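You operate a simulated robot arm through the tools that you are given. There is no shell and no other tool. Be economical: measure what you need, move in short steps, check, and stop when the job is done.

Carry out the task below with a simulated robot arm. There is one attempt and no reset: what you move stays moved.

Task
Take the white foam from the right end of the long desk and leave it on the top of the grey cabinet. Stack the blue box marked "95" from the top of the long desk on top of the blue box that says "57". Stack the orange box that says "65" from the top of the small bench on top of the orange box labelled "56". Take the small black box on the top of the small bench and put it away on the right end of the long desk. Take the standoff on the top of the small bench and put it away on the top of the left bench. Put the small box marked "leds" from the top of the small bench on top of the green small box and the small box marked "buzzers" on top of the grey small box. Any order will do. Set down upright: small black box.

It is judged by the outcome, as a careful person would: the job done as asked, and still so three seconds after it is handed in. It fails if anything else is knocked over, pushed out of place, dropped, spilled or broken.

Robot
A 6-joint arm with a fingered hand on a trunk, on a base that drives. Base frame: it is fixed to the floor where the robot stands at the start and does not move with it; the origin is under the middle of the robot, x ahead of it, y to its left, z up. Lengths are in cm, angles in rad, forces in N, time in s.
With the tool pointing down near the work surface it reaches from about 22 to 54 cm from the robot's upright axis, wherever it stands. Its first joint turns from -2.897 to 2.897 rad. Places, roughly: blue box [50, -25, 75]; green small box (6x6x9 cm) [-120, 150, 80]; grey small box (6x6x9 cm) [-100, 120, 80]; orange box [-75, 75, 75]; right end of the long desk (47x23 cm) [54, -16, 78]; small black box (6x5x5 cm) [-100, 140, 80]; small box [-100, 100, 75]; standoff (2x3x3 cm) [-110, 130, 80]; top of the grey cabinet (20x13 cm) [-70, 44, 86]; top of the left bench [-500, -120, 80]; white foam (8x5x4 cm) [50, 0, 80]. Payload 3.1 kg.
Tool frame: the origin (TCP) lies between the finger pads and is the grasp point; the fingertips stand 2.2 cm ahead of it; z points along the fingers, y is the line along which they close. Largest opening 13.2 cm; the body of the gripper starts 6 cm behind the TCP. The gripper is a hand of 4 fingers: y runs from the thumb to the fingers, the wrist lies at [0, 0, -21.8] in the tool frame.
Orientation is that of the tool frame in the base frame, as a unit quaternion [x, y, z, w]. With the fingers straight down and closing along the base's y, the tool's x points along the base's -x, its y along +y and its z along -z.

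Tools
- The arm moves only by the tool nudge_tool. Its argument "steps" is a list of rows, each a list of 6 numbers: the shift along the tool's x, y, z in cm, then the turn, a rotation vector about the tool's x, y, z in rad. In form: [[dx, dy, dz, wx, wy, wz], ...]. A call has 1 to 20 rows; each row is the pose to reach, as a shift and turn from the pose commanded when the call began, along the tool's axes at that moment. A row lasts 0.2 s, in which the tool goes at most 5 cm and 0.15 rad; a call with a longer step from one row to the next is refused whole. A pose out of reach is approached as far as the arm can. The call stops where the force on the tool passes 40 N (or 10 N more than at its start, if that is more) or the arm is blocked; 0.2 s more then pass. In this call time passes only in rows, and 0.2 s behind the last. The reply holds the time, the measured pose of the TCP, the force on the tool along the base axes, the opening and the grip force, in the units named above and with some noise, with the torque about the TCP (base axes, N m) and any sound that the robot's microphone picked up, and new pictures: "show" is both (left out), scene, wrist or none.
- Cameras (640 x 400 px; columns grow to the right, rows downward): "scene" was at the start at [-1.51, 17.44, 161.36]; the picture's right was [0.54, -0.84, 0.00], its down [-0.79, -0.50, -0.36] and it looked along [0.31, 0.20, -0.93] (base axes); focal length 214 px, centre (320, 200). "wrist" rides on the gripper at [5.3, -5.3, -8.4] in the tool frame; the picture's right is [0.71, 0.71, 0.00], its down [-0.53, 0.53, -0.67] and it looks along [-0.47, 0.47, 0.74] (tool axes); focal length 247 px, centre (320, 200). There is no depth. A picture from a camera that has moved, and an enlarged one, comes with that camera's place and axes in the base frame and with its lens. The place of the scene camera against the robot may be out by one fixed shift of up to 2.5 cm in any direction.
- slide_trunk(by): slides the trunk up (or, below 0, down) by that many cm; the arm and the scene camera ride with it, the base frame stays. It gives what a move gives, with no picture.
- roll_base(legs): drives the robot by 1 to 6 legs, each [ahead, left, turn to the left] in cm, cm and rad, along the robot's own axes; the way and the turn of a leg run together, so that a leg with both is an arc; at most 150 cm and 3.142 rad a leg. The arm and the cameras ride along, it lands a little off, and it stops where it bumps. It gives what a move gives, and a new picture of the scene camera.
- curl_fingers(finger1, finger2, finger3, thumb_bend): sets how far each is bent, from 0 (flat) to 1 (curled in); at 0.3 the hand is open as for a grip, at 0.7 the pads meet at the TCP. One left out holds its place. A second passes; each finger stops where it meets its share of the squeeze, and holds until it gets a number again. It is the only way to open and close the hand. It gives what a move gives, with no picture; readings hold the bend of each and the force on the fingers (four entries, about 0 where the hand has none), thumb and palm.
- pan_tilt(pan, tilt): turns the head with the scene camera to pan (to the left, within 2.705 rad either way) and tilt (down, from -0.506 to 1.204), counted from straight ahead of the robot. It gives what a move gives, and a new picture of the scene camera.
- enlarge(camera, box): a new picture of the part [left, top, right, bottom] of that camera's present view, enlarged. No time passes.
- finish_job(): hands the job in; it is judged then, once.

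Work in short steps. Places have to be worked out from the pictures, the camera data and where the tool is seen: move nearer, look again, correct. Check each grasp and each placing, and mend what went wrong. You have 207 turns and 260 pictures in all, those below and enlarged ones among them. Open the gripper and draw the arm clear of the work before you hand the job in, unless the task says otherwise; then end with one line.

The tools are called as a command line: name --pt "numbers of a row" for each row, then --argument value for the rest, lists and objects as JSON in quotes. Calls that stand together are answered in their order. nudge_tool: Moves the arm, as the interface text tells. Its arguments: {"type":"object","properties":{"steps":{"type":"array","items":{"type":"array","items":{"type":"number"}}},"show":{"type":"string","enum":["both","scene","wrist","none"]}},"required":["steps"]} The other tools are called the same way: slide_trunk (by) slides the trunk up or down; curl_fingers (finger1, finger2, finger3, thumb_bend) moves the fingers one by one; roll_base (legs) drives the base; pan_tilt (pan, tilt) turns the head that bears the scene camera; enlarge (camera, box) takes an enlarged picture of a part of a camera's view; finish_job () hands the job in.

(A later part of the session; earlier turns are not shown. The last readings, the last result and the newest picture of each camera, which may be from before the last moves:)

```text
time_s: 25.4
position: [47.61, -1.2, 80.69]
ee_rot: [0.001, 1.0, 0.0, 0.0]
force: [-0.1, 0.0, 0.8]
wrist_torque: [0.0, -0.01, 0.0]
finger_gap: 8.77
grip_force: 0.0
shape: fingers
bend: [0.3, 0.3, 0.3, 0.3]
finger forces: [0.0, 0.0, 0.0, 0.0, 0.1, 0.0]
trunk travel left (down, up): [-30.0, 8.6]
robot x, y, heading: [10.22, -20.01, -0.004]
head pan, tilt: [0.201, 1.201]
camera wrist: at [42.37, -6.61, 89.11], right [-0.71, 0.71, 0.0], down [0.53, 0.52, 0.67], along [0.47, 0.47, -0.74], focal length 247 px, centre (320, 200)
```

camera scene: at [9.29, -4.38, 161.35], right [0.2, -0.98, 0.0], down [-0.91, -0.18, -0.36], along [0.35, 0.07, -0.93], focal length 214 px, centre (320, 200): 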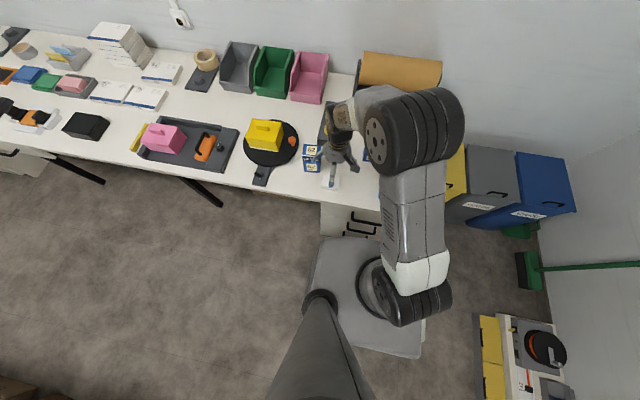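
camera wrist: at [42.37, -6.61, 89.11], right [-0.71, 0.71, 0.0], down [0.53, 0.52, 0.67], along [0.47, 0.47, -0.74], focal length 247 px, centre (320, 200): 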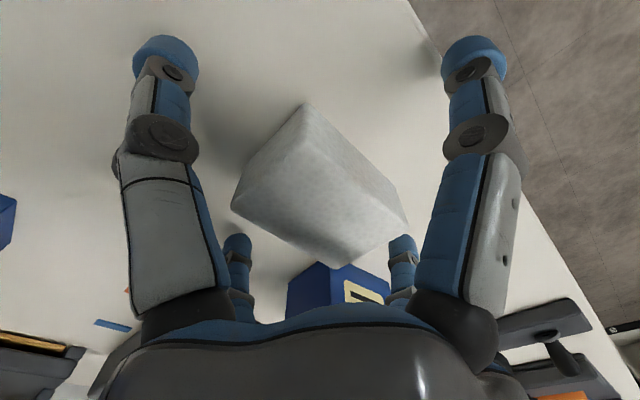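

Centred around the foam. Close all four digits on it.

curl_fingers --finger1 0.48 --finger2 0.4 --finger3 0.48 --thumb_bend 0.4

curl_fingers --finger1 0.62 --finger2 0.5 --finger3 0.62 --thumb_bend 0.5

nudge_tool --pt "0 0 -1 0 0 0" --pt "0 0 -3 0 0 0" --pt "0 0 -6 0 0 0" --show "wrist"

```text
time_s: 26.4
position: [47.69, -1.28, 80.86]
ee_rot: [0.002, 1.0, 0.002, 0.0]
force: [0.7, 2.7, 14.6]
wrist_torque: [0.06, 0.12, -0.07]
finger_gap: 5.89
grip_force: 7.2
shape: fingers
bend: [0.45, 0.4, 0.45, 0.4]
finger forces: [8.3, 0.0, 5.8, 0.0, 0.0, 0.0]
trunk travel left (down, up): [-30.0, 8.6]
robot x, y, heading: [9.76, -20.23, -0.008]
head pan, tilt: [0.201, 1.201]
```

```text
time_s: 27.4
position: [47.42, -1.43, 80.88]
ee_rot: [0.003, 1.0, 0.0, 0.001]
force: [-6.0, 1.5, 29.6]
wrist_torque: [-0.03, 1.09, -0.07]
finger_gap: 3.87
grip_force: 18.7
shape: fingers
bend: [0.53, 0.49, 0.58, 0.5]
finger forces: [27.8, 3.0, 2.6, 0.0, 3.3, 0.1]
trunk travel left (down, up): [-30.0, 8.6]
robot x, y, heading: [9.78, -19.75, -0.001]
head pan, tilt: [0.201, 1.201]
```

```text
time_s: 28.2
position: [47.78, -1.37, 86.78]
ee_rot: [0.001, 1.0, 0.001, -0.001]
force: [-0.3, 0.5, -0.5]
wrist_torque: [0.03, 0.0, 0.0]
finger_gap: 3.61
grip_force: 5.4
shape: fingers
bend: [0.55, 0.49, 0.57, 0.5]
finger forces: [5.0, 0.7, 4.2, 0.0, 0.5, 0.0]
trunk travel left (down, up): [-30.0, 8.6]
robot x, y, heading: [9.97, -19.81, -0.004]
head pan, tilt: [0.201, 1.201]
camera wrist: at [42.54, -6.71, 95.18], right [-0.7, 0.71, 0.0], down [0.53, 0.52, 0.67], along [0.47, 0.47, -0.74], focal length 247 px, centre (320, 200)
```

wrist: 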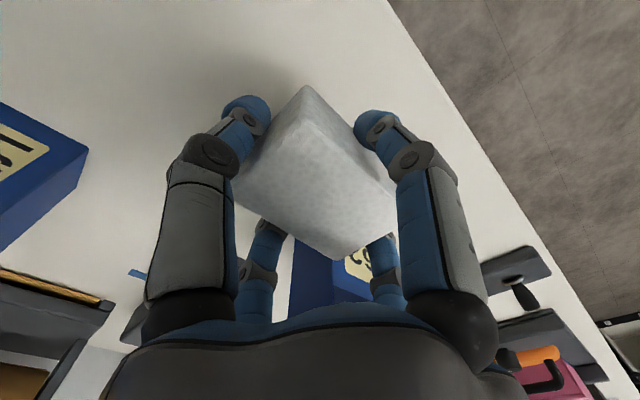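

Held, but grip is light; tighten slightly and lift higher.

curl_fingers --finger1 0.66 --finger3 0.66

nudge_tool --pt "0 0 -5 0 0 0" --pt "0 0 -10 0 0 0" --pt "0 0 -15 0 0 0" --pt "0 0 -20 0 0 0" --pt "0 0 -24 0 0 0" --show "none"

pan_tilt --pan 2.4 --tilt 1.0

```text
time_s: 29.2
position: [47.91, -1.21, 86.66]
ee_rot: [0.002, 1.0, 0.0, -0.001]
force: [0.0, 0.2, -1.4]
wrist_torque: [-0.03, 0.02, -0.01]
finger_gap: 3.56
grip_force: 7.3
shape: fingers
bend: [0.56, 0.49, 0.57, 0.5]
finger forces: [7.6, 0.7, 6.8, 0.0, 0.6, 0.1]
trunk travel left (down, up): [-30.0, 8.6]
robot x, y, heading: [9.74, -20.11, -0.003]
head pan, tilt: [0.201, 1.201]
```

```text
time_s: 30.4
position: [47.49, -1.12, 110.78]
ee_rot: [0.002, 1.0, 0.0, -0.001]
force: [-0.2, -0.4, 0.0]
wrist_torque: [0.0, 0.03, -0.01]
finger_gap: 3.54
grip_force: 7.5
shape: fingers
bend: [0.56, 0.49, 0.57, 0.5]
finger forces: [7.4, 0.7, 6.8, 0.0, 0.6, 0.0]
trunk travel left (down, up): [-30.0, 8.6]
robot x, y, heading: [9.84, -19.75, 0.0]
head pan, tilt: [0.201, 1.201]
```

```text
time_s: 32.5
position: [47.58, -1.19, 110.72]
ee_rot: [0.002, 1.0, 0.001, -0.001]
force: [-0.5, 0.2, -0.8]
wrist_torque: [0.03, 0.0, 0.01]
finger_gap: 3.57
grip_force: 8.4
shape: fingers
bend: [0.56, 0.49, 0.57, 0.5]
finger forces: [7.5, 0.7, 6.9, 0.1, 0.6, 0.0]
trunk travel left (down, up): [-30.0, 8.6]
robot x, y, heading: [9.84, -19.89, -0.009]
head pan, tilt: [2.4, 1.0]
camera scene: at [-1.38, -0.79, 162.62], right [0.68, 0.73, 0.0], down [0.62, -0.57, -0.54], along [-0.4, 0.37, -0.84], focal length 214 px, centre (320, 200)
```

scene: 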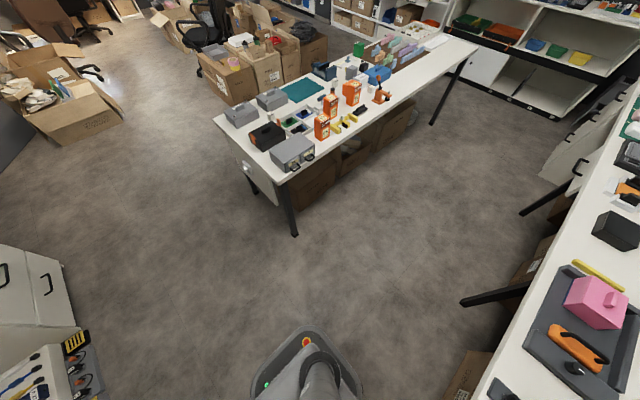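

Foam is held at z≈111. Bench is axis-aligned: near edge x≈-66, y from 26 to 240. I back away from the desk and turn to face the bench.

roll_base --legs '[[-25, 0, 0], [0, 0, 1.571], [0, 0, 1.571]]'

pan_tilt --pan -0.5 --tilt 0.9

```text
time_s: 42.1
position: [-51.66, -41.22, 110.73]
ee_rot: [1.0, 0.03, 0.001, -0.001]
force: [-0.5, 0.8, 0.2]
wrist_torque: [0.0, 0.0, 0.01]
finger_gap: 3.53
grip_force: 7.5
shape: fingers
bend: [0.56, 0.49, 0.57, 0.5]
finger forces: [7.1, 0.7, 6.6, 0.0, 0.4, 0.0]
trunk travel left (down, up): [-30.0, 8.6]
robot x, y, heading: [-15.32, -19.89, -3.079]
head pan, tilt: [2.4, 1.0]
camera scene: at [-3.29, -38.97, 162.62], right [-0.63, -0.78, 0.0], down [-0.65, 0.53, -0.54], along [0.42, -0.34, -0.84], focal length 214 px, centre (320, 200)
```

scene: 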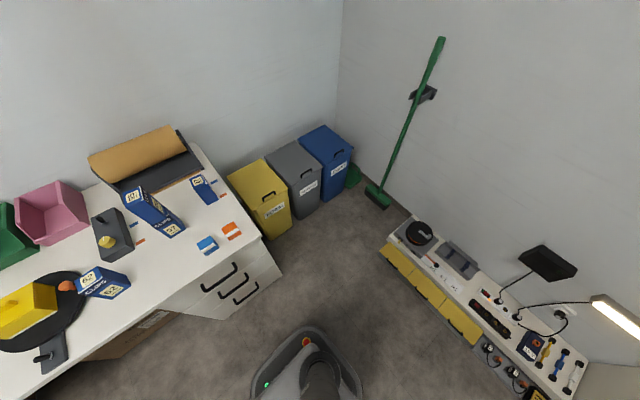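

```text
time_s: 44.6
position: [-51.69, -41.01, 110.72]
ee_rot: [1.0, 0.03, 0.001, 0.0]
force: [0.3, 0.9, 0.2]
wrist_torque: [-0.03, -0.02, 0.04]
finger_gap: 3.55
grip_force: 7.9
shape: fingers
bend: [0.56, 0.49, 0.57, 0.5]
finger forces: [7.0, 0.7, 6.7, 0.0, 0.4, 0.1]
trunk travel left (down, up): [-30.0, 8.6]
robot x, y, heading: [-15.88, -20.07, -3.082]
head pan, tilt: [-0.499, 0.901]
camera scene: at [-15.54, -31.37, 163.34], right [0.42, 0.91, 0.0], down [0.71, -0.33, -0.62], along [-0.56, 0.26, -0.78], focal length 214 px, centre (320, 200)
```

scene: 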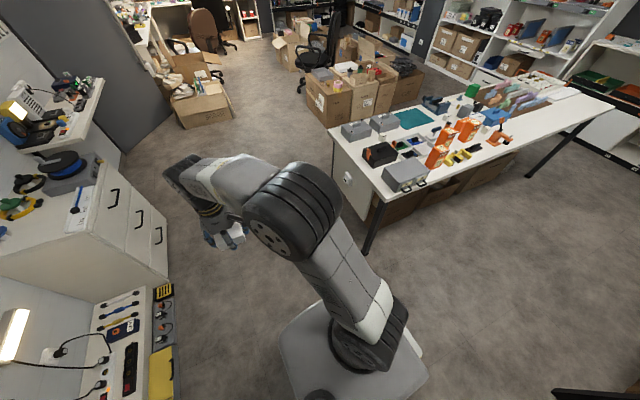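

Heading is slightly over; correct it while moving right to y≈42, then ahead a bit.

roll_base --legs '[[0, 0, -0.062], [0, -62, 0], [10, 0, 0]]'

pan_tilt --pan -0.2 --tilt 1.1

```text
time_s: 49.3
position: [-62.96, 22.74, 110.58]
ee_rot: [1.0, 0.002, 0.002, 0.001]
force: [0.3, 0.1, -0.6]
wrist_torque: [0.03, -0.03, 0.02]
finger_gap: 3.52
grip_force: 7.4
shape: fingers
bend: [0.56, 0.49, 0.57, 0.5]
finger forces: [7.2, 0.8, 6.7, 0.0, 0.4, 0.0]
trunk travel left (down, up): [-30.0, 8.6]
robot x, y, heading: [-25.32, 41.5, -3.138]
head pan, tilt: [-0.499, 0.901]
camera scene: at [-26.24, 30.38, 163.34], right [0.48, 0.88, 0.0], down [0.69, -0.37, -0.62], along [-0.55, 0.3, -0.78], focal length 214 px, centre (320, 200)
```

scene: 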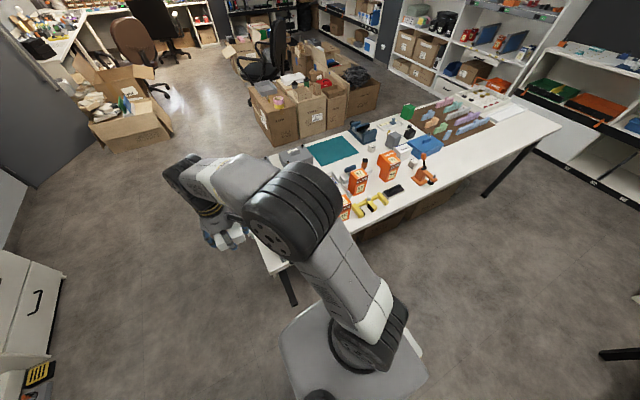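

```text
time_s: 50.1
position: [-62.87, 22.79, 110.69]
ee_rot: [1.0, 0.002, 0.001, -0.001]
force: [-0.5, -0.6, 0.0]
wrist_torque: [-0.02, 0.02, -0.01]
finger_gap: 3.52
grip_force: 7.3
shape: fingers
bend: [0.56, 0.49, 0.57, 0.5]
finger forces: [7.1, 0.8, 6.6, 0.1, 0.5, 0.0]
trunk travel left (down, up): [-30.0, 8.6]
robot x, y, heading: [-25.17, 42.1, -3.136]
head pan, tilt: [-0.201, 1.1]
camera scene: at [-25.62, 28.05, 161.96], right [0.2, 0.98, 0.0], down [0.87, -0.18, -0.45], along [-0.45, 0.09, -0.89], focal length 214 px, centre (320, 200)
```

scene: 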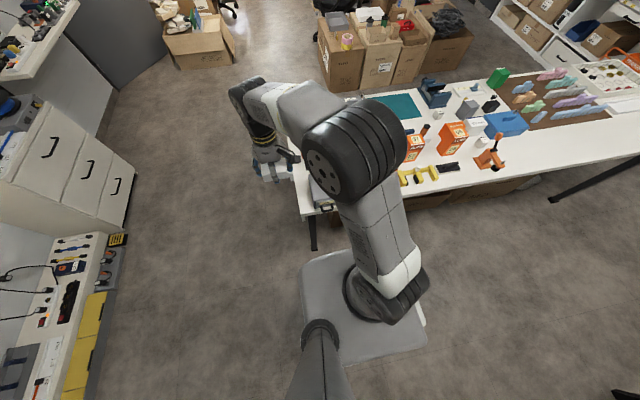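

Cabinet top centre ≈ (-71,44), z≈85–86. Move the foam above it at current height, then check.

nudge_tool --pt "-1.5 -4.2 0 0 0 0" --pt "-3 -8.4 0 0 0 0" --pt "-5 -12.6 0 0 0 0" --pt "-6.5 -17 0 0 0 0" --pt "-8.1 -21.2 0 0 0 0" --pt "-8.1 -21.2 4 0 0 0" --pt "-8.1 -21.2 8 0 0 0"

```text
time_s: 51.7
position: [-70.78, 44.23, 102.51]
ee_rot: [1.0, 0.002, 0.001, 0.001]
force: [0.6, 0.1, 0.0]
wrist_torque: [-0.01, -0.01, -0.04]
finger_gap: 3.51
grip_force: 7.2
shape: fingers
bend: [0.56, 0.49, 0.57, 0.5]
finger forces: [7.1, 0.6, 6.8, 0.1, 0.4, 0.1]
trunk travel left (down, up): [-30.0, 8.6]
robot x, y, heading: [-25.45, 41.79, -3.138]
head pan, tilt: [-0.201, 1.1]
camera scene: at [-25.75, 28.08, 161.96], right [0.2, 0.98, 0.0], down [0.87, -0.17, -0.45], along [-0.44, 0.09, -0.89], focal length 214 px, centre (320, 200)
camera wrist: at [-65.46, 49.52, 110.85], right [0.71, -0.7, 0.0], down [-0.53, -0.53, 0.67], along [-0.47, -0.48, -0.74], focal length 247 px, centre (320, 200)
```

scene: 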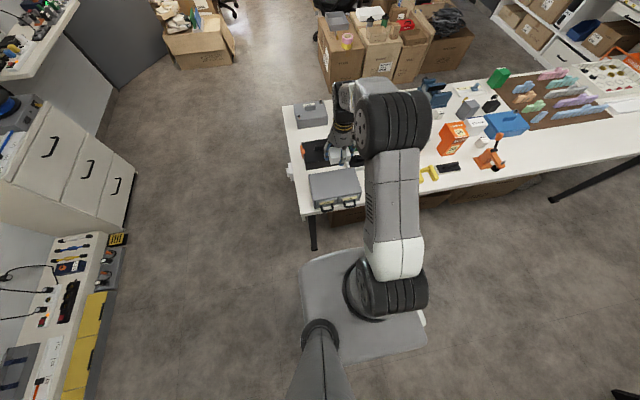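
wrist: 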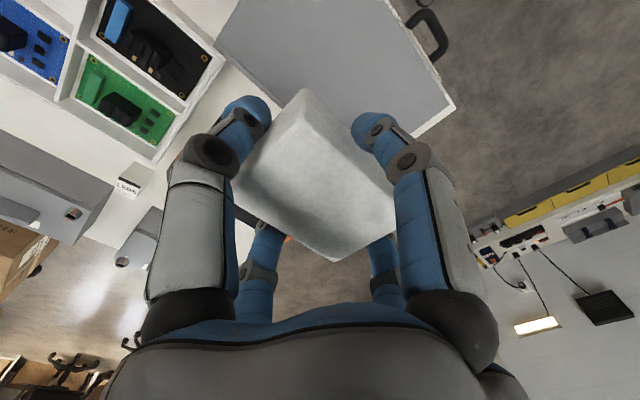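

Wrist view gives the cabinet centre at ≈(-68.9,42.6), top z≈85.5. Shift and lower toward it.

nudge_tool --pt "1.8 1.5 2 0 0 0" --pt "1.8 1.5 6 0 0 0" --pt "1.8 1.5 10 0 0 0" --pt "1.8 1.5 11 0 0 0" --pt "1.8 1.5 11.6 0 0 0" --pt "1.8 1.5 12.2 0 0 0" --show "wrist"

```text
time_s: 53.1
position: [-69.02, 42.6, 90.35]
ee_rot: [1.0, 0.001, 0.0, 0.0]
force: [0.5, 0.1, 0.2]
wrist_torque: [0.01, 0.01, 0.03]
finger_gap: 3.52
grip_force: 7.4
shape: fingers
bend: [0.56, 0.49, 0.57, 0.5]
finger forces: [7.0, 0.8, 6.6, 0.0, 0.4, 0.1]
trunk travel left (down, up): [-30.0, 8.6]
robot x, y, heading: [-25.26, 41.87, -3.135]
head pan, tilt: [-0.201, 1.1]
camera wrist: at [-63.71, 47.75, 98.81], right [0.71, -0.7, 0.0], down [-0.52, -0.53, 0.67], along [-0.47, -0.48, -0.74], focal length 247 px, centre (320, 200)
```

wrist: 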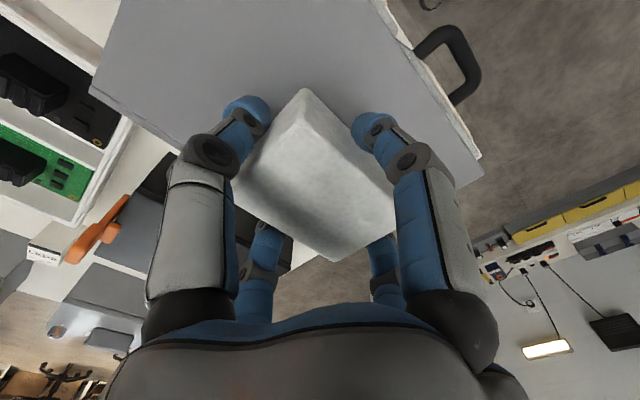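

Well inside the top. Lower slowly to contact.

nudge_tool --pt "0 -0.5 0.5 0 0 0" --pt "0 -0.5 0.9 0 0 0" --pt "0 -0.5 1.2 0 0 0" --pt "0 -0.5 1.5 0 0 0" --show "none"

```text
time_s: 54.1
position: [-69.27, 42.99, 88.91]
ee_rot: [1.0, 0.001, 0.0, 0.0]
force: [0.1, -0.1, -0.7]
wrist_torque: [-0.01, -0.02, 0.01]
finger_gap: 3.51
grip_force: 7.6
shape: fingers
bend: [0.56, 0.49, 0.57, 0.5]
finger forces: [7.0, 0.7, 6.8, 0.0, 0.4, 0.0]
trunk travel left (down, up): [-30.0, 8.6]
robot x, y, heading: [-25.0, 41.87, -3.138]
head pan, tilt: [-0.201, 1.1]
```

nudge_tool --pt "0 0 0.3 0 0 0" --pt "0 0 0.6 0 0 0" --pt "0 0 0.9 0 0 0" --pt "0 0 1.2 0 0 0" --pt "0 0 1.5 0 0 0" --show "wrist"

```text
time_s: 54.9
position: [-69.18, 43.06, 88.63]
ee_rot: [1.0, 0.002, -0.003, 0.001]
force: [5.7, -1.3, 25.6]
wrist_torque: [-0.13, -1.0, -0.03]
finger_gap: 3.63
grip_force: 18.8
shape: fingers
bend: [0.55, 0.49, 0.58, 0.5]
finger forces: [29.1, 2.2, 5.6, 0.0, 0.7, 0.0]
trunk travel left (down, up): [-30.0, 8.6]
robot x, y, heading: [-25.03, 41.72, -3.139]
head pan, tilt: [-0.201, 1.1]
stopped in row 4: the force on the tool passed its limit at 45 N (the readings are from after the stop); the commanded pose is now the measured one
camera wrist: at [-63.88, 48.23, 96.94], right [0.71, -0.7, 0.0], down [-0.52, -0.53, 0.67], along [-0.48, -0.47, -0.74], focal length 247 px, centre (320, 200)
```

wrist: 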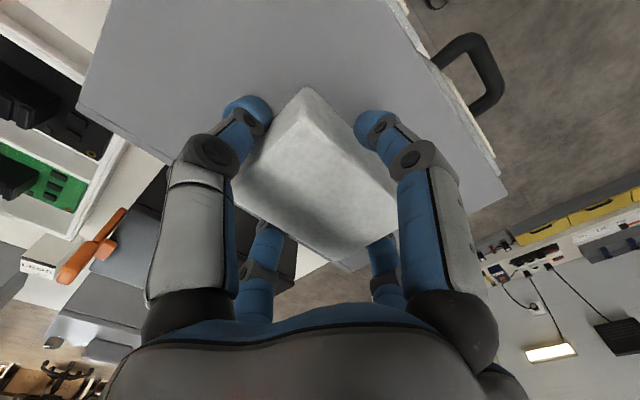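

Contact. Ease up 0.3 and open, then rise.

nudge_tool --pt "0 0 -0.2 0 0 0" --show "none"

curl_fingers --finger1 0.3 --finger2 0.3 --finger3 0.3 --thumb_bend 0.3

nudge_tool --pt "0 0 -3 0 0 0" --pt "0 0 -7 0 0 0" --pt "0 0 -11 0 0 0" --pt "0 0 -15.5 0 0 0" --pt "0 0 -20 0 0 0"

```text
time_s: 55.3
position: [-69.32, 42.91, 88.49]
ee_rot: [1.0, 0.002, -0.003, 0.0]
force: [2.4, 1.1, 13.2]
wrist_torque: [0.0, -0.49, 0.07]
finger_gap: 3.57
grip_force: 13.3
shape: fingers
bend: [0.55, 0.49, 0.58, 0.5]
finger forces: [17.7, 2.0, 6.2, 0.0, 0.7, 0.1]
trunk travel left (down, up): [-30.0, 8.6]
robot x, y, heading: [-25.54, 41.67, -3.138]
head pan, tilt: [-0.201, 1.1]
```

```text
time_s: 56.3
position: [-69.33, 42.83, 88.59]
ee_rot: [1.0, 0.002, -0.002, 0.0]
force: [-0.5, 0.2, -0.1]
wrist_torque: [0.0, -0.02, 0.01]
finger_gap: 8.75
grip_force: 0.1
shape: fingers
bend: [0.3, 0.3, 0.3, 0.3]
finger forces: [0.0, 0.0, 0.0, 0.1, 0.0, 0.2]
trunk travel left (down, up): [-30.0, 8.6]
robot x, y, heading: [-25.3, 42.04, -3.137]
head pan, tilt: [-0.201, 1.1]
```

```text
time_s: 57.5
position: [-69.09, 42.94, 108.73]
ee_rot: [1.0, 0.001, -0.002, 0.0]
force: [0.2, -0.2, 0.7]
wrist_torque: [0.02, 0.0, -0.02]
finger_gap: 8.76
grip_force: 0.1
shape: fingers
bend: [0.3, 0.3, 0.3, 0.3]
finger forces: [0.0, 0.0, 0.0, 0.0, 0.0, 0.1]
trunk travel left (down, up): [-30.0, 8.6]
robot x, y, heading: [-25.15, 41.69, -3.14]
head pan, tilt: [-0.201, 1.1]
camera scene: at [-25.59, 28.02, 161.96], right [0.2, 0.98, 0.0], down [0.87, -0.17, -0.45], along [-0.45, 0.09, -0.89], focal length 214 px, centre (320, 200)
camera wrist: at [-63.79, 48.21, 117.11], right [0.71, -0.7, 0.0], down [-0.52, -0.53, 0.67], along [-0.47, -0.47, -0.74], focal length 247 px, centre (320, 200)
```

scene: 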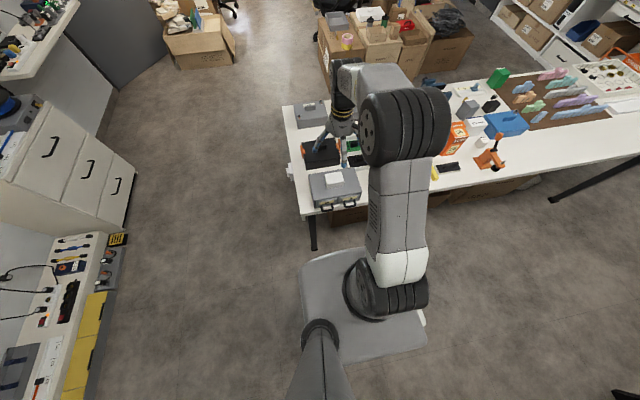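
wrist: 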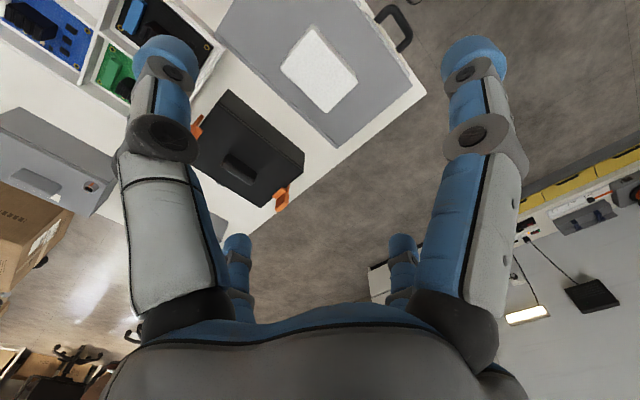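

Foam is on the cabinet. Slide along the bench to y≈88 to view the boxes.

roll_base --legs '[[0, -46, 0]]'

nudge_tool --pt "4 0 -2 0 0 0" --pt "8 3 -3 0 0 0" --pt "12 6 -3 0 0 0" --pt "15 10 -3 0 0 0"

pan_tilt --pan -0.5 --tilt 1.0

```text
time_s: 60.3
position: [-69.52, 89.17, 108.61]
ee_rot: [1.0, 0.003, -0.002, 0.001]
force: [-0.6, -0.5, -0.5]
wrist_torque: [-0.01, 0.02, 0.01]
finger_gap: 8.76
grip_force: 0.1
shape: fingers
bend: [0.3, 0.3, 0.3, 0.3]
finger forces: [0.0, 0.0, 0.0, 0.0, 0.0, 0.0]
trunk travel left (down, up): [-30.0, 8.6]
robot x, y, heading: [-25.76, 87.98, -3.134]
head pan, tilt: [-0.201, 1.1]
camera scene: at [-25.86, 74.45, 161.96], right [0.19, 0.98, 0.0], down [0.87, -0.17, -0.45], along [-0.45, 0.09, -0.89], focal length 214 px, centre (320, 200)
```

scene: 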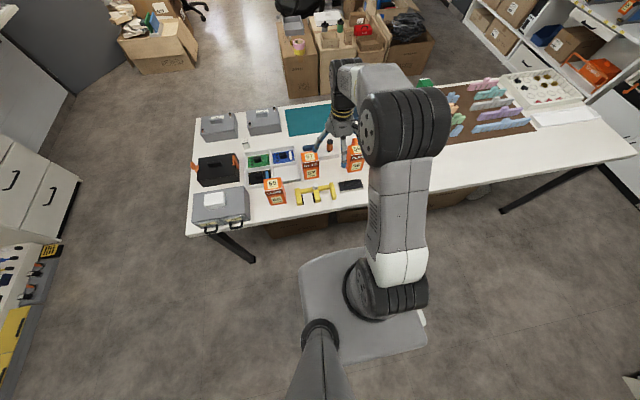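

```text
refused: row 2 steps farther than a row can; nothing moved
```

```text
time_s: 61.1
position: [-69.48, 89.06, 108.69]
ee_rot: [1.0, 0.004, -0.002, 0.0]
force: [0.4, 0.3, 0.0]
wrist_torque: [0.02, -0.01, -0.01]
finger_gap: 8.75
grip_force: 0.1
shape: fingers
bend: [0.3, 0.3, 0.3, 0.3]
finger forces: [0.1, 0.0, 0.0, 0.0, 0.0, 0.1]
trunk travel left (down, up): [-30.0, 8.6]
robot x, y, heading: [-25.52, 88.48, -3.142]
head pan, tilt: [-0.499, 1.0]
camera scene: at [-25.81, 76.42, 162.61], right [0.47, 0.88, 0.0], down [0.74, -0.4, -0.54], along [-0.48, 0.25, -0.84], focal length 214 px, centre (320, 200)
```

scene: 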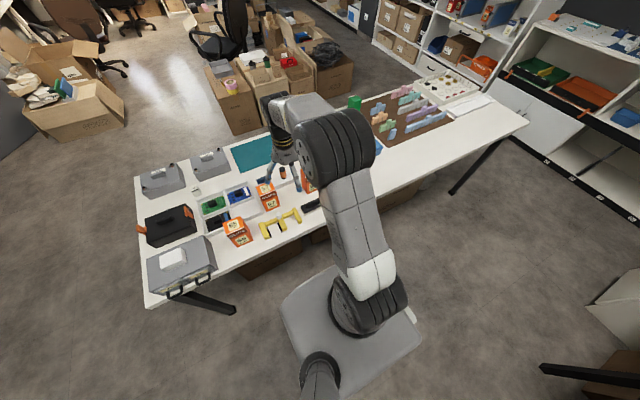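

Move the hand toward above 65 (≈(-73,66)), which also clears the scene view of 56.

nudge_tool --pt "0 4.5 -1 0 0 0" --pt "-0.5 9 -2 0 0 0" --pt "-1 13.5 -2 0 0 0" --pt "-1.5 18 -2 0 0 0" --pt "-2 22.5 -2 0 0 0"

enlarge --camera "scene" --box '[200, 90, 420, 240]'

```text
time_s: 62.3
position: [-71.27, 66.89, 110.62]
ee_rot: [1.0, 0.003, -0.001, 0.001]
force: [0.2, -0.3, -0.6]
wrist_torque: [0.0, 0.0, -0.01]
finger_gap: 8.75
grip_force: 0.1
shape: fingers
bend: [0.3, 0.3, 0.3, 0.3]
finger forces: [0.0, 0.0, 0.0, 0.0, 0.1, 0.0]
trunk travel left (down, up): [-30.0, 8.6]
robot x, y, heading: [-25.61, 88.28, -3.134]
head pan, tilt: [-0.499, 1.0]
camera scene: at [-25.87, 76.29, 162.6], right [0.47, 0.88, 0.0], down [0.74, -0.4, -0.54], along [-0.48, 0.26, -0.84], focal length 214 px, centre (320, 200)
camera wrist: at [-65.9, 72.09, 119.02], right [0.71, -0.7, 0.0], down [-0.52, -0.53, 0.67], along [-0.47, -0.48, -0.74], focal length 247 px, centre (320, 200)
```

scene: 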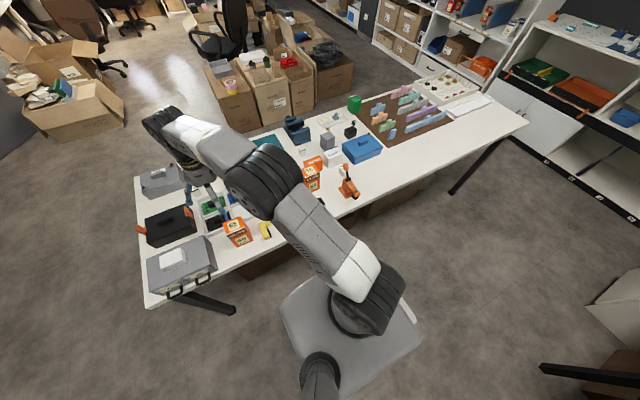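
wrist: 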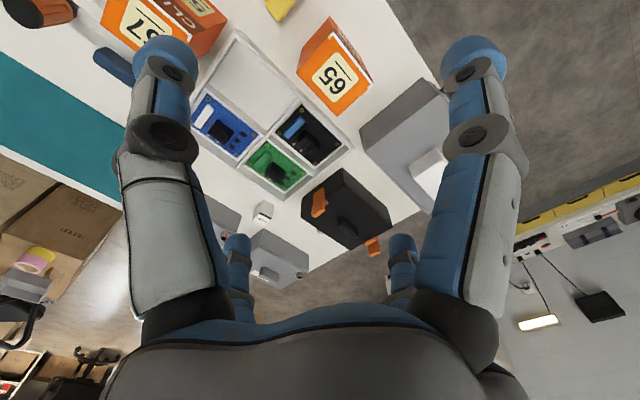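

```text
2.67 times, centred on (310, 165) of scene
camera zoom: at [-25.87, 76.29, 162.6], right [0.47, 0.88, 0.0], down [0.74, -0.4, -0.54], along [-0.48, 0.26, -0.84], focal length 572 px, centre (347, 293)
```

zoom: 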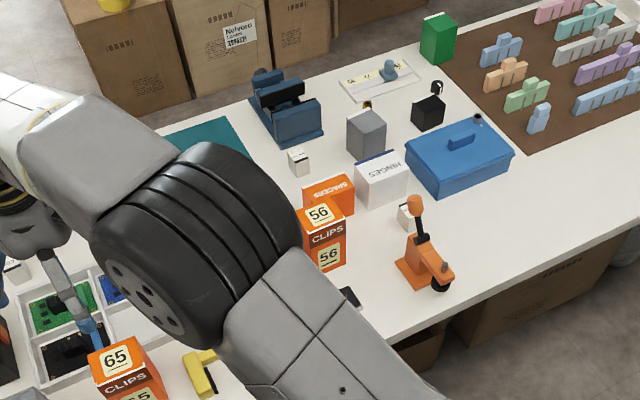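

65 top ≈ (-70.9,65). Enlarge the small labelled cube in the wrist view, then centre above 65 at z 96.

enlarge --camera "wrist" --box '[230, 180, 310, 240]'

nudge_tool --pt "0.3 1.9 4 0 0 0" --pt "0.3 1.9 9 0 0 0" --pt "0.3 1.9 14 0 0 0" --show "wrist"

```text
6.67 times, centred on (270, 210) of wrist
camera zoom: at [-65.9, 72.09, 119.02], right [0.71, -0.7, 0.0], down [-0.52, -0.53, 0.67], along [-0.47, -0.48, -0.74], focal length 1646 px, centre (653, 133)
```

zoom: 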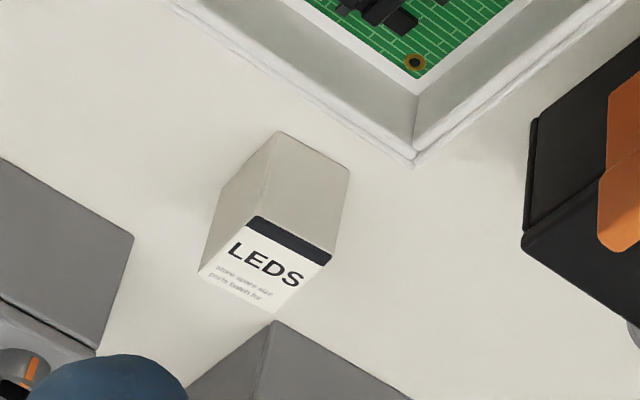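

```text
time_s: 63.1
position: [-71.04, 64.76, 96.7]
ee_rot: [1.0, 0.005, -0.002, 0.001]
force: [-0.6, 0.0, -0.9]
wrist_torque: [0.04, 0.0, -0.04]
finger_gap: 8.79
grip_force: 0.0
shape: fingers
bend: [0.3, 0.3, 0.3, 0.3]
finger forces: [0.0, 0.1, 0.0, 0.0, 0.0, 0.1]
trunk travel left (down, up): [-30.0, 8.6]
robot x, y, heading: [-25.47, 88.24, -3.134]
head pan, tilt: [-0.499, 1.0]
camera wrist: at [-65.7, 70.07, 105.06], right [0.71, -0.7, 0.0], down [-0.52, -0.53, 0.67], along [-0.47, -0.48, -0.74], focal length 247 px, centre (320, 200)
```

wrist: 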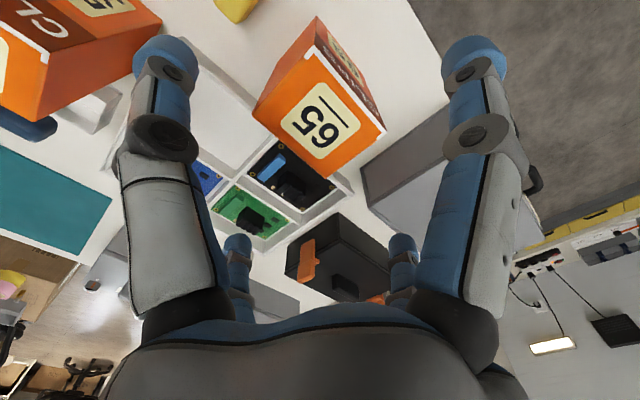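

LEDS box is near (-102,54). 65 centre ≈ (-70.5,65); descend around it and grip.

nudge_tool --pt "0.5 -0.2 4 0 0 0" --pt "0.5 -0.2 8 0 0 0" --pt "0.5 -0.2 11 0 0 0" --show "wrist"

curl_fingers --finger1 0.46 --finger2 0.46 --finger3 0.46 --thumb_bend 0.46

curl_fingers --finger1 0.65 --finger2 0.65 --finger3 0.65 --thumb_bend 0.65

```text
time_s: 63.9
position: [-70.59, 64.94, 85.5]
ee_rot: [1.0, 0.003, -0.002, 0.0]
force: [-0.1, 0.2, 1.1]
wrist_torque: [0.02, 0.02, -0.04]
finger_gap: 8.76
grip_force: 0.5
shape: fingers
bend: [0.3, 0.3, 0.3, 0.3]
finger forces: [0.0, 0.1, 0.0, 0.0, 1.6, 0.0]
trunk travel left (down, up): [-30.0, 8.6]
robot x, y, heading: [-25.68, 88.19, -3.132]
head pan, tilt: [-0.499, 1.0]
camera wrist: at [-65.19, 70.22, 93.93], right [0.71, -0.7, 0.0], down [-0.52, -0.53, 0.67], along [-0.47, -0.48, -0.74], focal length 247 px, centre (320, 200)
```

wrist: 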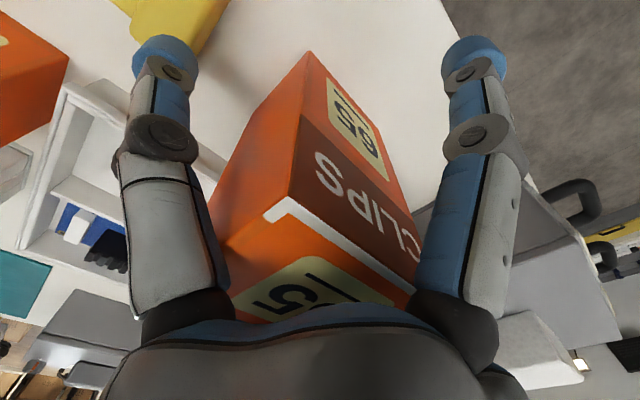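

```text
time_s: 64.9
position: [-70.52, 64.82, 85.68]
ee_rot: [1.0, 0.003, -0.002, -0.001]
force: [0.8, 0.5, 1.5]
wrist_torque: [-0.01, 0.03, 0.0]
finger_gap: 5.11
grip_force: 1.9
shape: fingers
bend: [0.46, 0.45, 0.46, 0.46]
finger forces: [0.0, 1.6, 0.0, 0.0, 2.9, 0.1]
trunk travel left (down, up): [-30.0, 8.6]
robot x, y, heading: [-25.34, 88.39, -3.137]
head pan, tilt: [-0.499, 1.0]
```

```text
time_s: 65.9
position: [-70.52, 64.92, 85.59]
ee_rot: [1.0, 0.004, -0.002, 0.0]
force: [0.9, 1.2, 1.5]
wrist_torque: [0.3, 0.02, -0.01]
finger_gap: 3.42
grip_force: 29.0
shape: fingers
bend: [0.55, 0.5, 0.55, 0.53]
finger forces: [7.3, 20.6, 7.4, 0.0, 23.5, 0.1]
trunk travel left (down, up): [-30.0, 8.6]
robot x, y, heading: [-24.92, 88.29, -3.136]
head pan, tilt: [-0.499, 1.0]
```

Gripped. Lift straight and check.

nudge_tool --pt "0 0 -2 0 0 0" --pt "0 0 -6 0 0 0" --pt "0 0 -10.5 0 0 0" --pt "0 0 -15 0 0 0" --pt "0 0 -19.5 0 0 0" --pt "0 0 -22 0 0 0"

enlarge --camera "scene" --box '[130, 130, 350, 280]'

```text
time_s: 67.3
position: [-70.57, 64.91, 107.6]
ee_rot: [1.0, 0.003, -0.002, 0.0]
force: [0.4, -0.4, -2.7]
wrist_torque: [0.0, 0.0, 0.01]
finger_gap: 3.4
grip_force: 28.3
shape: fingers
bend: [0.55, 0.5, 0.55, 0.53]
finger forces: [7.0, 20.3, 7.4, 0.0, 22.6, 0.0]
trunk travel left (down, up): [-30.0, 8.6]
robot x, y, heading: [-25.58, 88.15, -3.134]
head pan, tilt: [-0.499, 1.0]
camera scene: at [-25.81, 76.44, 162.62], right [0.47, 0.88, 0.0], down [0.74, -0.4, -0.54], along [-0.48, 0.26, -0.84], focal length 214 px, centre (320, 200)
camera wrist: at [-65.11, 70.21, 116.0], right [0.71, -0.7, 0.0], down [-0.52, -0.53, 0.67], along [-0.47, -0.48, -0.74], focal length 247 px, centre (320, 200)
```

scene: 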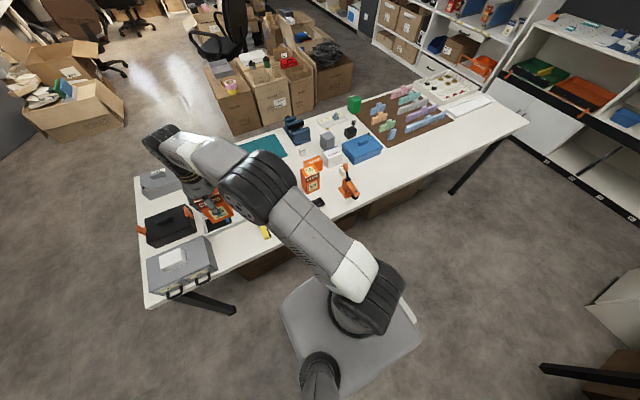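
wrist: 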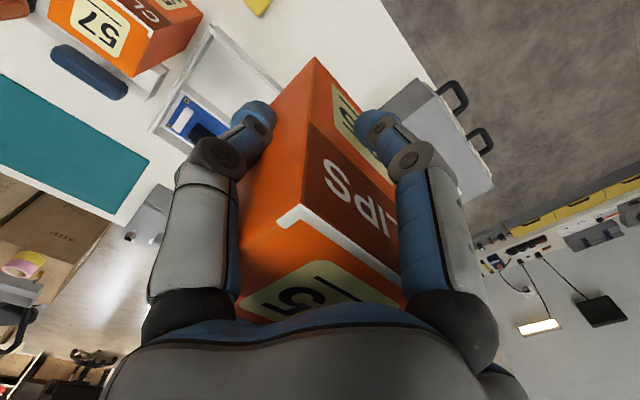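

```text
2.67 times, centred on (240, 205) of scene
camera zoom: at [-25.81, 76.44, 162.62], right [0.47, 0.88, 0.0], down [0.74, -0.4, -0.54], along [-0.48, 0.26, -0.84], focal length 572 px, centre (533, 187)
```

zoom: 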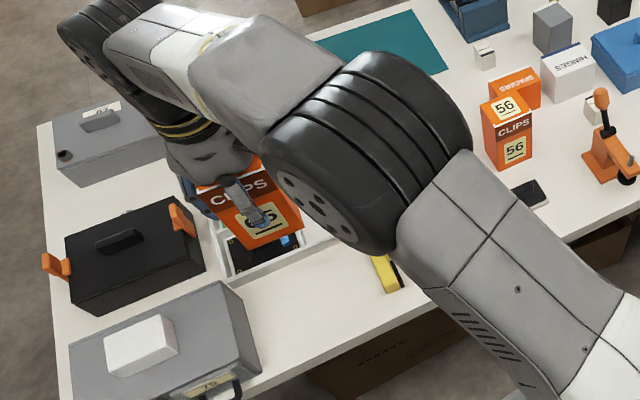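

65 is held. 56 ≈ (-80.8,102.5). Drive 5 ahead and 12 right so it's in reach.

roll_base --legs '[[0, -12, 0], [5, 0, 0]]'

nudge_tool --pt "-1 -4.5 0 0 0 0" --pt "-2 -9 0 0 0 0" --pt "-3 -13.5 0 0 0 0" --pt "-4 -18 0 0 0 0" --pt "-5 -22.5 0 0 0 0"

```text
time_s: 69.0
position: [-75.94, 76.94, 107.48]
ee_rot: [1.0, 0.003, 0.0, 0.0]
force: [-0.8, 0.6, -2.5]
wrist_torque: [-0.01, -0.04, -0.03]
finger_gap: 3.41
grip_force: 28.7
shape: fingers
bend: [0.55, 0.5, 0.55, 0.53]
finger forces: [7.2, 20.2, 7.3, 0.0, 22.6, 0.0]
trunk travel left (down, up): [-30.0, 8.6]
robot x, y, heading: [-30.98, 100.16, -3.141]
head pan, tilt: [-0.499, 1.0]
camera scene: at [-31.25, 88.43, 162.62], right [0.47, 0.88, 0.0], down [0.74, -0.4, -0.54], along [-0.47, 0.26, -0.84], focal length 214 px, centre (320, 200)
```

scene: 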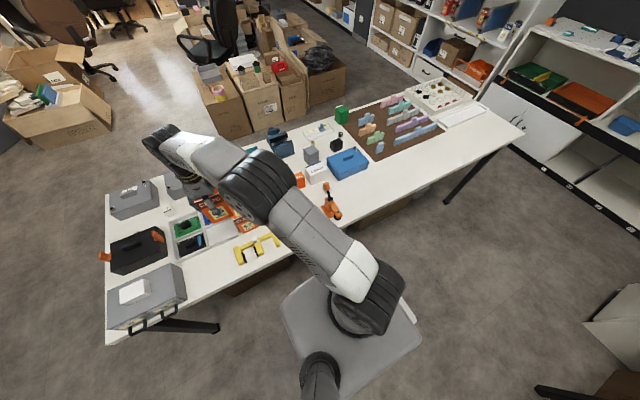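

```text
time_s: 70.2
position: [-80.83, 99.87, 107.46]
ee_rot: [1.0, 0.003, -0.002, 0.001]
force: [-0.8, 0.3, -2.7]
wrist_torque: [-0.03, -0.01, -0.01]
finger_gap: 3.35
grip_force: 28.5
shape: fingers
bend: [0.55, 0.5, 0.55, 0.53]
finger forces: [7.1, 20.0, 7.3, 0.0, 22.3, 0.1]
trunk travel left (down, up): [-30.0, 8.6]
robot x, y, heading: [-30.57, 99.8, -3.137]
head pan, tilt: [-0.499, 1.0]
camera scene: at [-31.08, 88.54, 162.63], right [0.47, 0.88, 0.0], down [0.74, -0.4, -0.54], along [-0.48, 0.26, -0.84], focal length 214 px, centre (320, 200)
camera wrist: at [-75.49, 105.1, 115.77], right [0.71, -0.7, 0.0], down [-0.52, -0.53, 0.67], along [-0.47, -0.48, -0.74], focal length 247 px, centre (320, 200)
```

scene: 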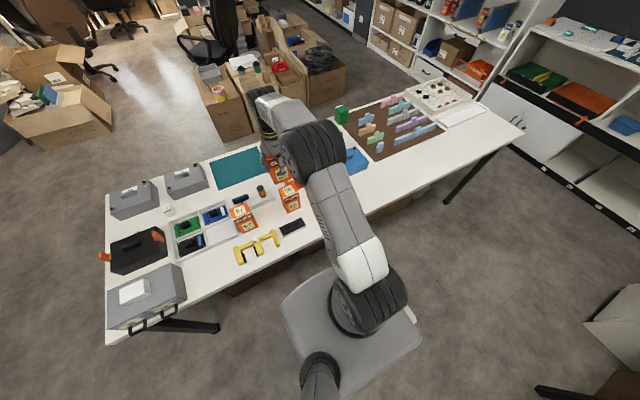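
wrist: 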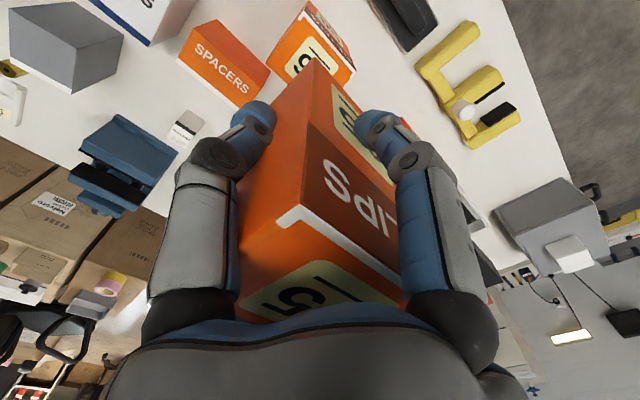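

Enlarge both views to compare the held box with 56.

enlarge --camera "wrist" --box '[240, 0, 400, 100]'

enlarge --camera "scene" --box '[250, 145, 330, 225]'

```text
4.00 times, centred on (320, 50) of wrist
camera zoom: at [-75.49, 105.1, 115.77], right [0.71, -0.7, 0.0], down [-0.52, -0.53, 0.67], along [-0.47, -0.48, -0.74], focal length 988 px, centre (320, 800)
```

zoom: 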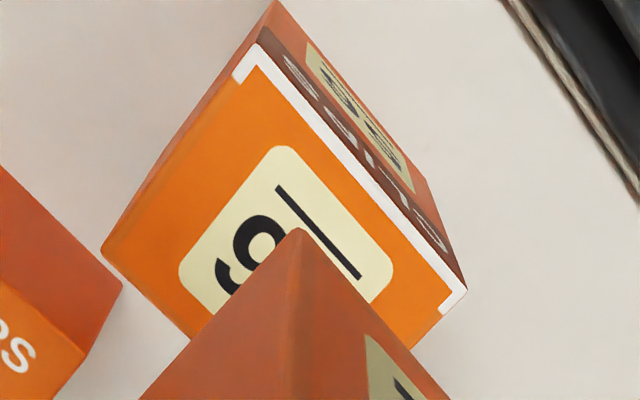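

```text
5.00 times, centred on (290, 185) of scene
camera zoom: at [-31.08, 88.54, 162.63], right [0.47, 0.88, 0.0], down [0.74, -0.4, -0.54], along [-0.48, 0.26, -0.84], focal length 1072 px, centre (470, 275)
```

zoom: 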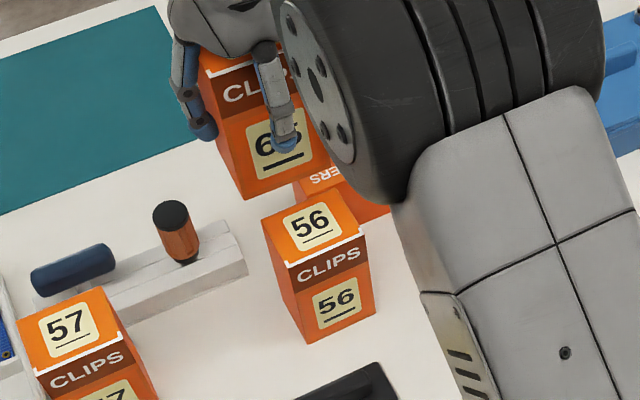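

56 centre ≈ (-80.55,101.1) versus held ≈ (-80.85,99.6). Shift and lower 8 cm.

nudge_tool --pt "0.3 -1.5 0 0 0 0" --pt "0.3 -1.5 4 0 0 0" --pt "0.3 -1.5 7 0 0 0" --pt "0.3 -1.5 8 0 0 0" --show "none"

enlarge --camera "scene" --box '[250, 145, 330, 225]'

enlarge --camera "wrist" --box '[200, 0, 440, 150]'

```text
time_s: 71.2
position: [-80.69, 100.88, 99.37]
ee_rot: [1.0, 0.003, -0.002, -0.001]
force: [-0.2, 0.6, -2.9]
wrist_torque: [-0.01, 0.0, 0.04]
finger_gap: 3.38
grip_force: 27.7
shape: fingers
bend: [0.55, 0.5, 0.55, 0.53]
finger forces: [7.1, 20.2, 7.2, 0.1, 22.3, 0.1]
trunk travel left (down, up): [-30.0, 8.6]
robot x, y, heading: [-30.76, 99.94, -3.131]
head pan, tilt: [-0.499, 1.0]
```

```text
5.00 times, centred on (290, 185) of scene
camera zoom: at [-31.04, 88.39, 162.62], right [0.47, 0.88, 0.0], down [0.74, -0.4, -0.54], along [-0.48, 0.26, -0.84], focal length 1072 px, centre (470, 275)
```

zoom: 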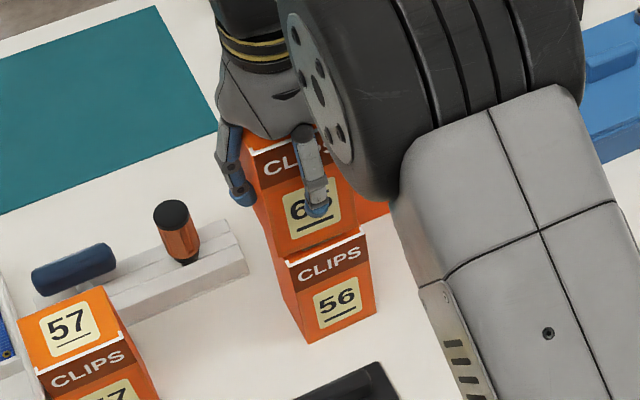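

```text
2.67 times, centred on (320, 75) of wrist
camera zoom: at [-75.24, 106.24, 107.81], right [0.71, -0.7, 0.0], down [-0.52, -0.53, 0.67], along [-0.47, -0.48, -0.74], focal length 659 px, centre (320, 533)
```

zoom: 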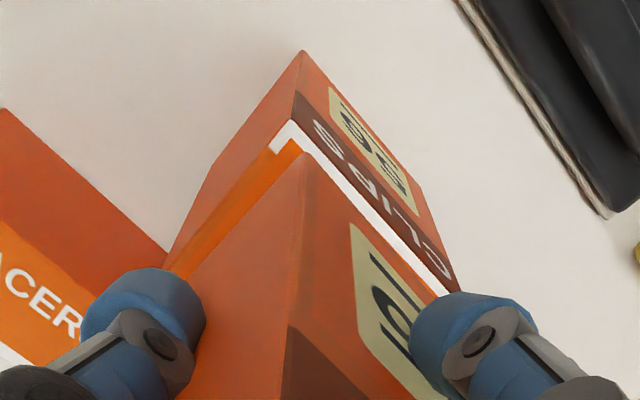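

Well centred. Lower to contact.

nudge_tool --pt "0.2 -0.1 0.6 0 0 0" --pt "0.2 -0.1 1.0 0 0 0" --pt "0.2 -0.1 1.4 0 0 0" --pt "0.2 -0.1 1.7 0 0 0" --pt "0.2 -0.1 2.0 0 0 0" --pt "0.2 -0.1 2.3 0 0 0" --show "none"

enlarge --camera "scene" --box '[250, 145, 330, 225]'

```text
time_s: 72.6
position: [-80.58, 101.04, 98.12]
ee_rot: [1.0, 0.003, -0.009, 0.0]
force: [5.2, -0.8, 21.2]
wrist_torque: [0.14, -0.45, -0.09]
finger_gap: 3.38
grip_force: 33.9
shape: fingers
bend: [0.55, 0.5, 0.55, 0.53]
finger forces: [9.0, 25.1, 7.1, 0.0, 26.1, 0.0]
trunk travel left (down, up): [-30.0, 8.6]
robot x, y, heading: [-30.7, 99.53, -3.136]
head pan, tilt: [-0.499, 1.0]
stopped in row 6: the force on the tool passed its limit at 43 N (the readings are from after the stop); the commanded pose is now the measured one
```

```text
5.00 times, centred on (290, 185) of scene
camera zoom: at [-30.73, 88.4, 162.62], right [0.47, 0.88, 0.0], down [0.74, -0.4, -0.54], along [-0.48, 0.26, -0.84], focal length 1072 px, centre (470, 275)
```

zoom: 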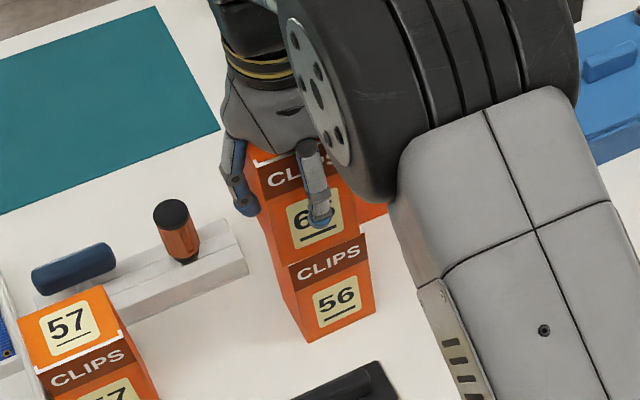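

Resting on 56. Ease off and release.

nudge_tool --pt "0 0 -0.35 0 0 0" --show "none"

curl_fingers --finger1 0.45 --finger2 0.43 --finger3 0.45 --thumb_bend 0.43

curl_fingers --finger1 0.3 --finger2 0.3 --finger3 0.3 --thumb_bend 0.3

nudge_tool --pt "0 0 -4 0 0.014 0" --pt "0 0 -8 0 0.014 0" --pt "0 0 -12 0 0.014 0" --pt "0 0 -15 0 0.014 0"

```text
time_s: 73.0
position: [-80.57, 100.92, 98.21]
ee_rot: [1.0, 0.003, -0.007, 0.0]
force: [1.1, 0.0, 7.8]
wrist_torque: [0.37, -0.2, -0.02]
finger_gap: 3.39
grip_force: 31.2
shape: fingers
bend: [0.55, 0.5, 0.55, 0.53]
finger forces: [7.4, 23.3, 7.8, 0.0, 24.4, 0.0]
trunk travel left (down, up): [-30.0, 8.6]
robot x, y, heading: [-30.72, 99.97, -3.137]
head pan, tilt: [-0.499, 1.0]
```

```text
time_s: 74.0
position: [-80.65, 100.93, 98.0]
ee_rot: [1.0, 0.002, -0.006, -0.001]
force: [0.1, 0.0, 1.0]
wrist_torque: [0.03, 0.0, -0.01]
finger_gap: 5.5
grip_force: 1.5
shape: fingers
bend: [0.45, 0.43, 0.45, 0.43]
finger forces: [0.0, 1.2, 0.0, 0.0, 0.9, 0.0]
trunk travel left (down, up): [-30.0, 8.6]
robot x, y, heading: [-30.58, 100.07, -3.136]
head pan, tilt: [-0.499, 1.0]
```

```text
time_s: 75.0
position: [-80.64, 100.95, 98.15]
ee_rot: [1.0, 0.003, -0.007, 0.0]
force: [-0.4, -0.3, 0.7]
wrist_torque: [-0.01, 0.02, 0.02]
finger_gap: 8.72
grip_force: 0.0
shape: fingers
bend: [0.3, 0.3, 0.3, 0.3]
finger forces: [0.0, 0.0, 0.1, 0.1, 0.0, 0.0]
trunk travel left (down, up): [-30.0, 8.6]
robot x, y, heading: [-30.44, 100.19, -3.138]
head pan, tilt: [-0.499, 1.0]
```

```text
time_s: 76.0
position: [-80.55, 100.96, 113.24]
ee_rot: [1.0, 0.003, 0.0, 0.0]
force: [0.8, 0.2, -0.3]
wrist_torque: [-0.02, -0.02, -0.01]
finger_gap: 8.74
grip_force: 0.1
shape: fingers
bend: [0.3, 0.3, 0.3, 0.3]
finger forces: [0.1, 0.1, 0.0, 0.1, 0.1, 0.1]
trunk travel left (down, up): [-30.0, 8.6]
robot x, y, heading: [-30.58, 100.12, -3.141]
head pan, tilt: [-0.499, 1.0]
camera scene: at [-30.99, 88.39, 162.62], right [0.47, 0.88, 0.0], down [0.74, -0.4, -0.54], along [-0.48, 0.26, -0.84], focal length 214 px, centre (320, 200)
camera wrist: at [-75.18, 106.23, 121.55], right [0.71, -0.7, 0.0], down [-0.52, -0.53, 0.67], along [-0.47, -0.48, -0.74], focal length 247 px, centre (320, 200)
```

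scene: 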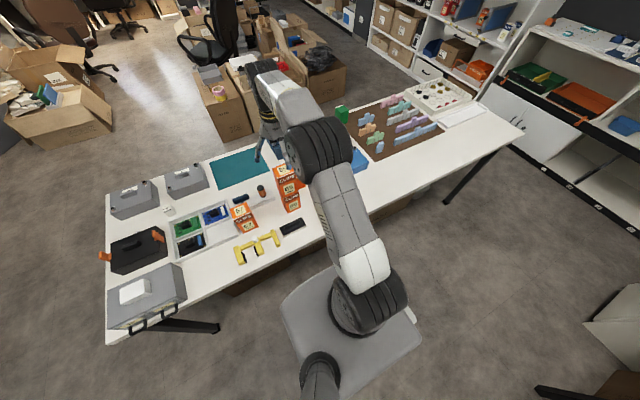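
wrist: 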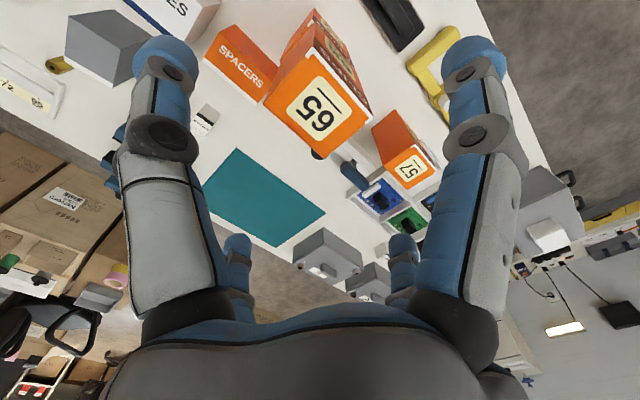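

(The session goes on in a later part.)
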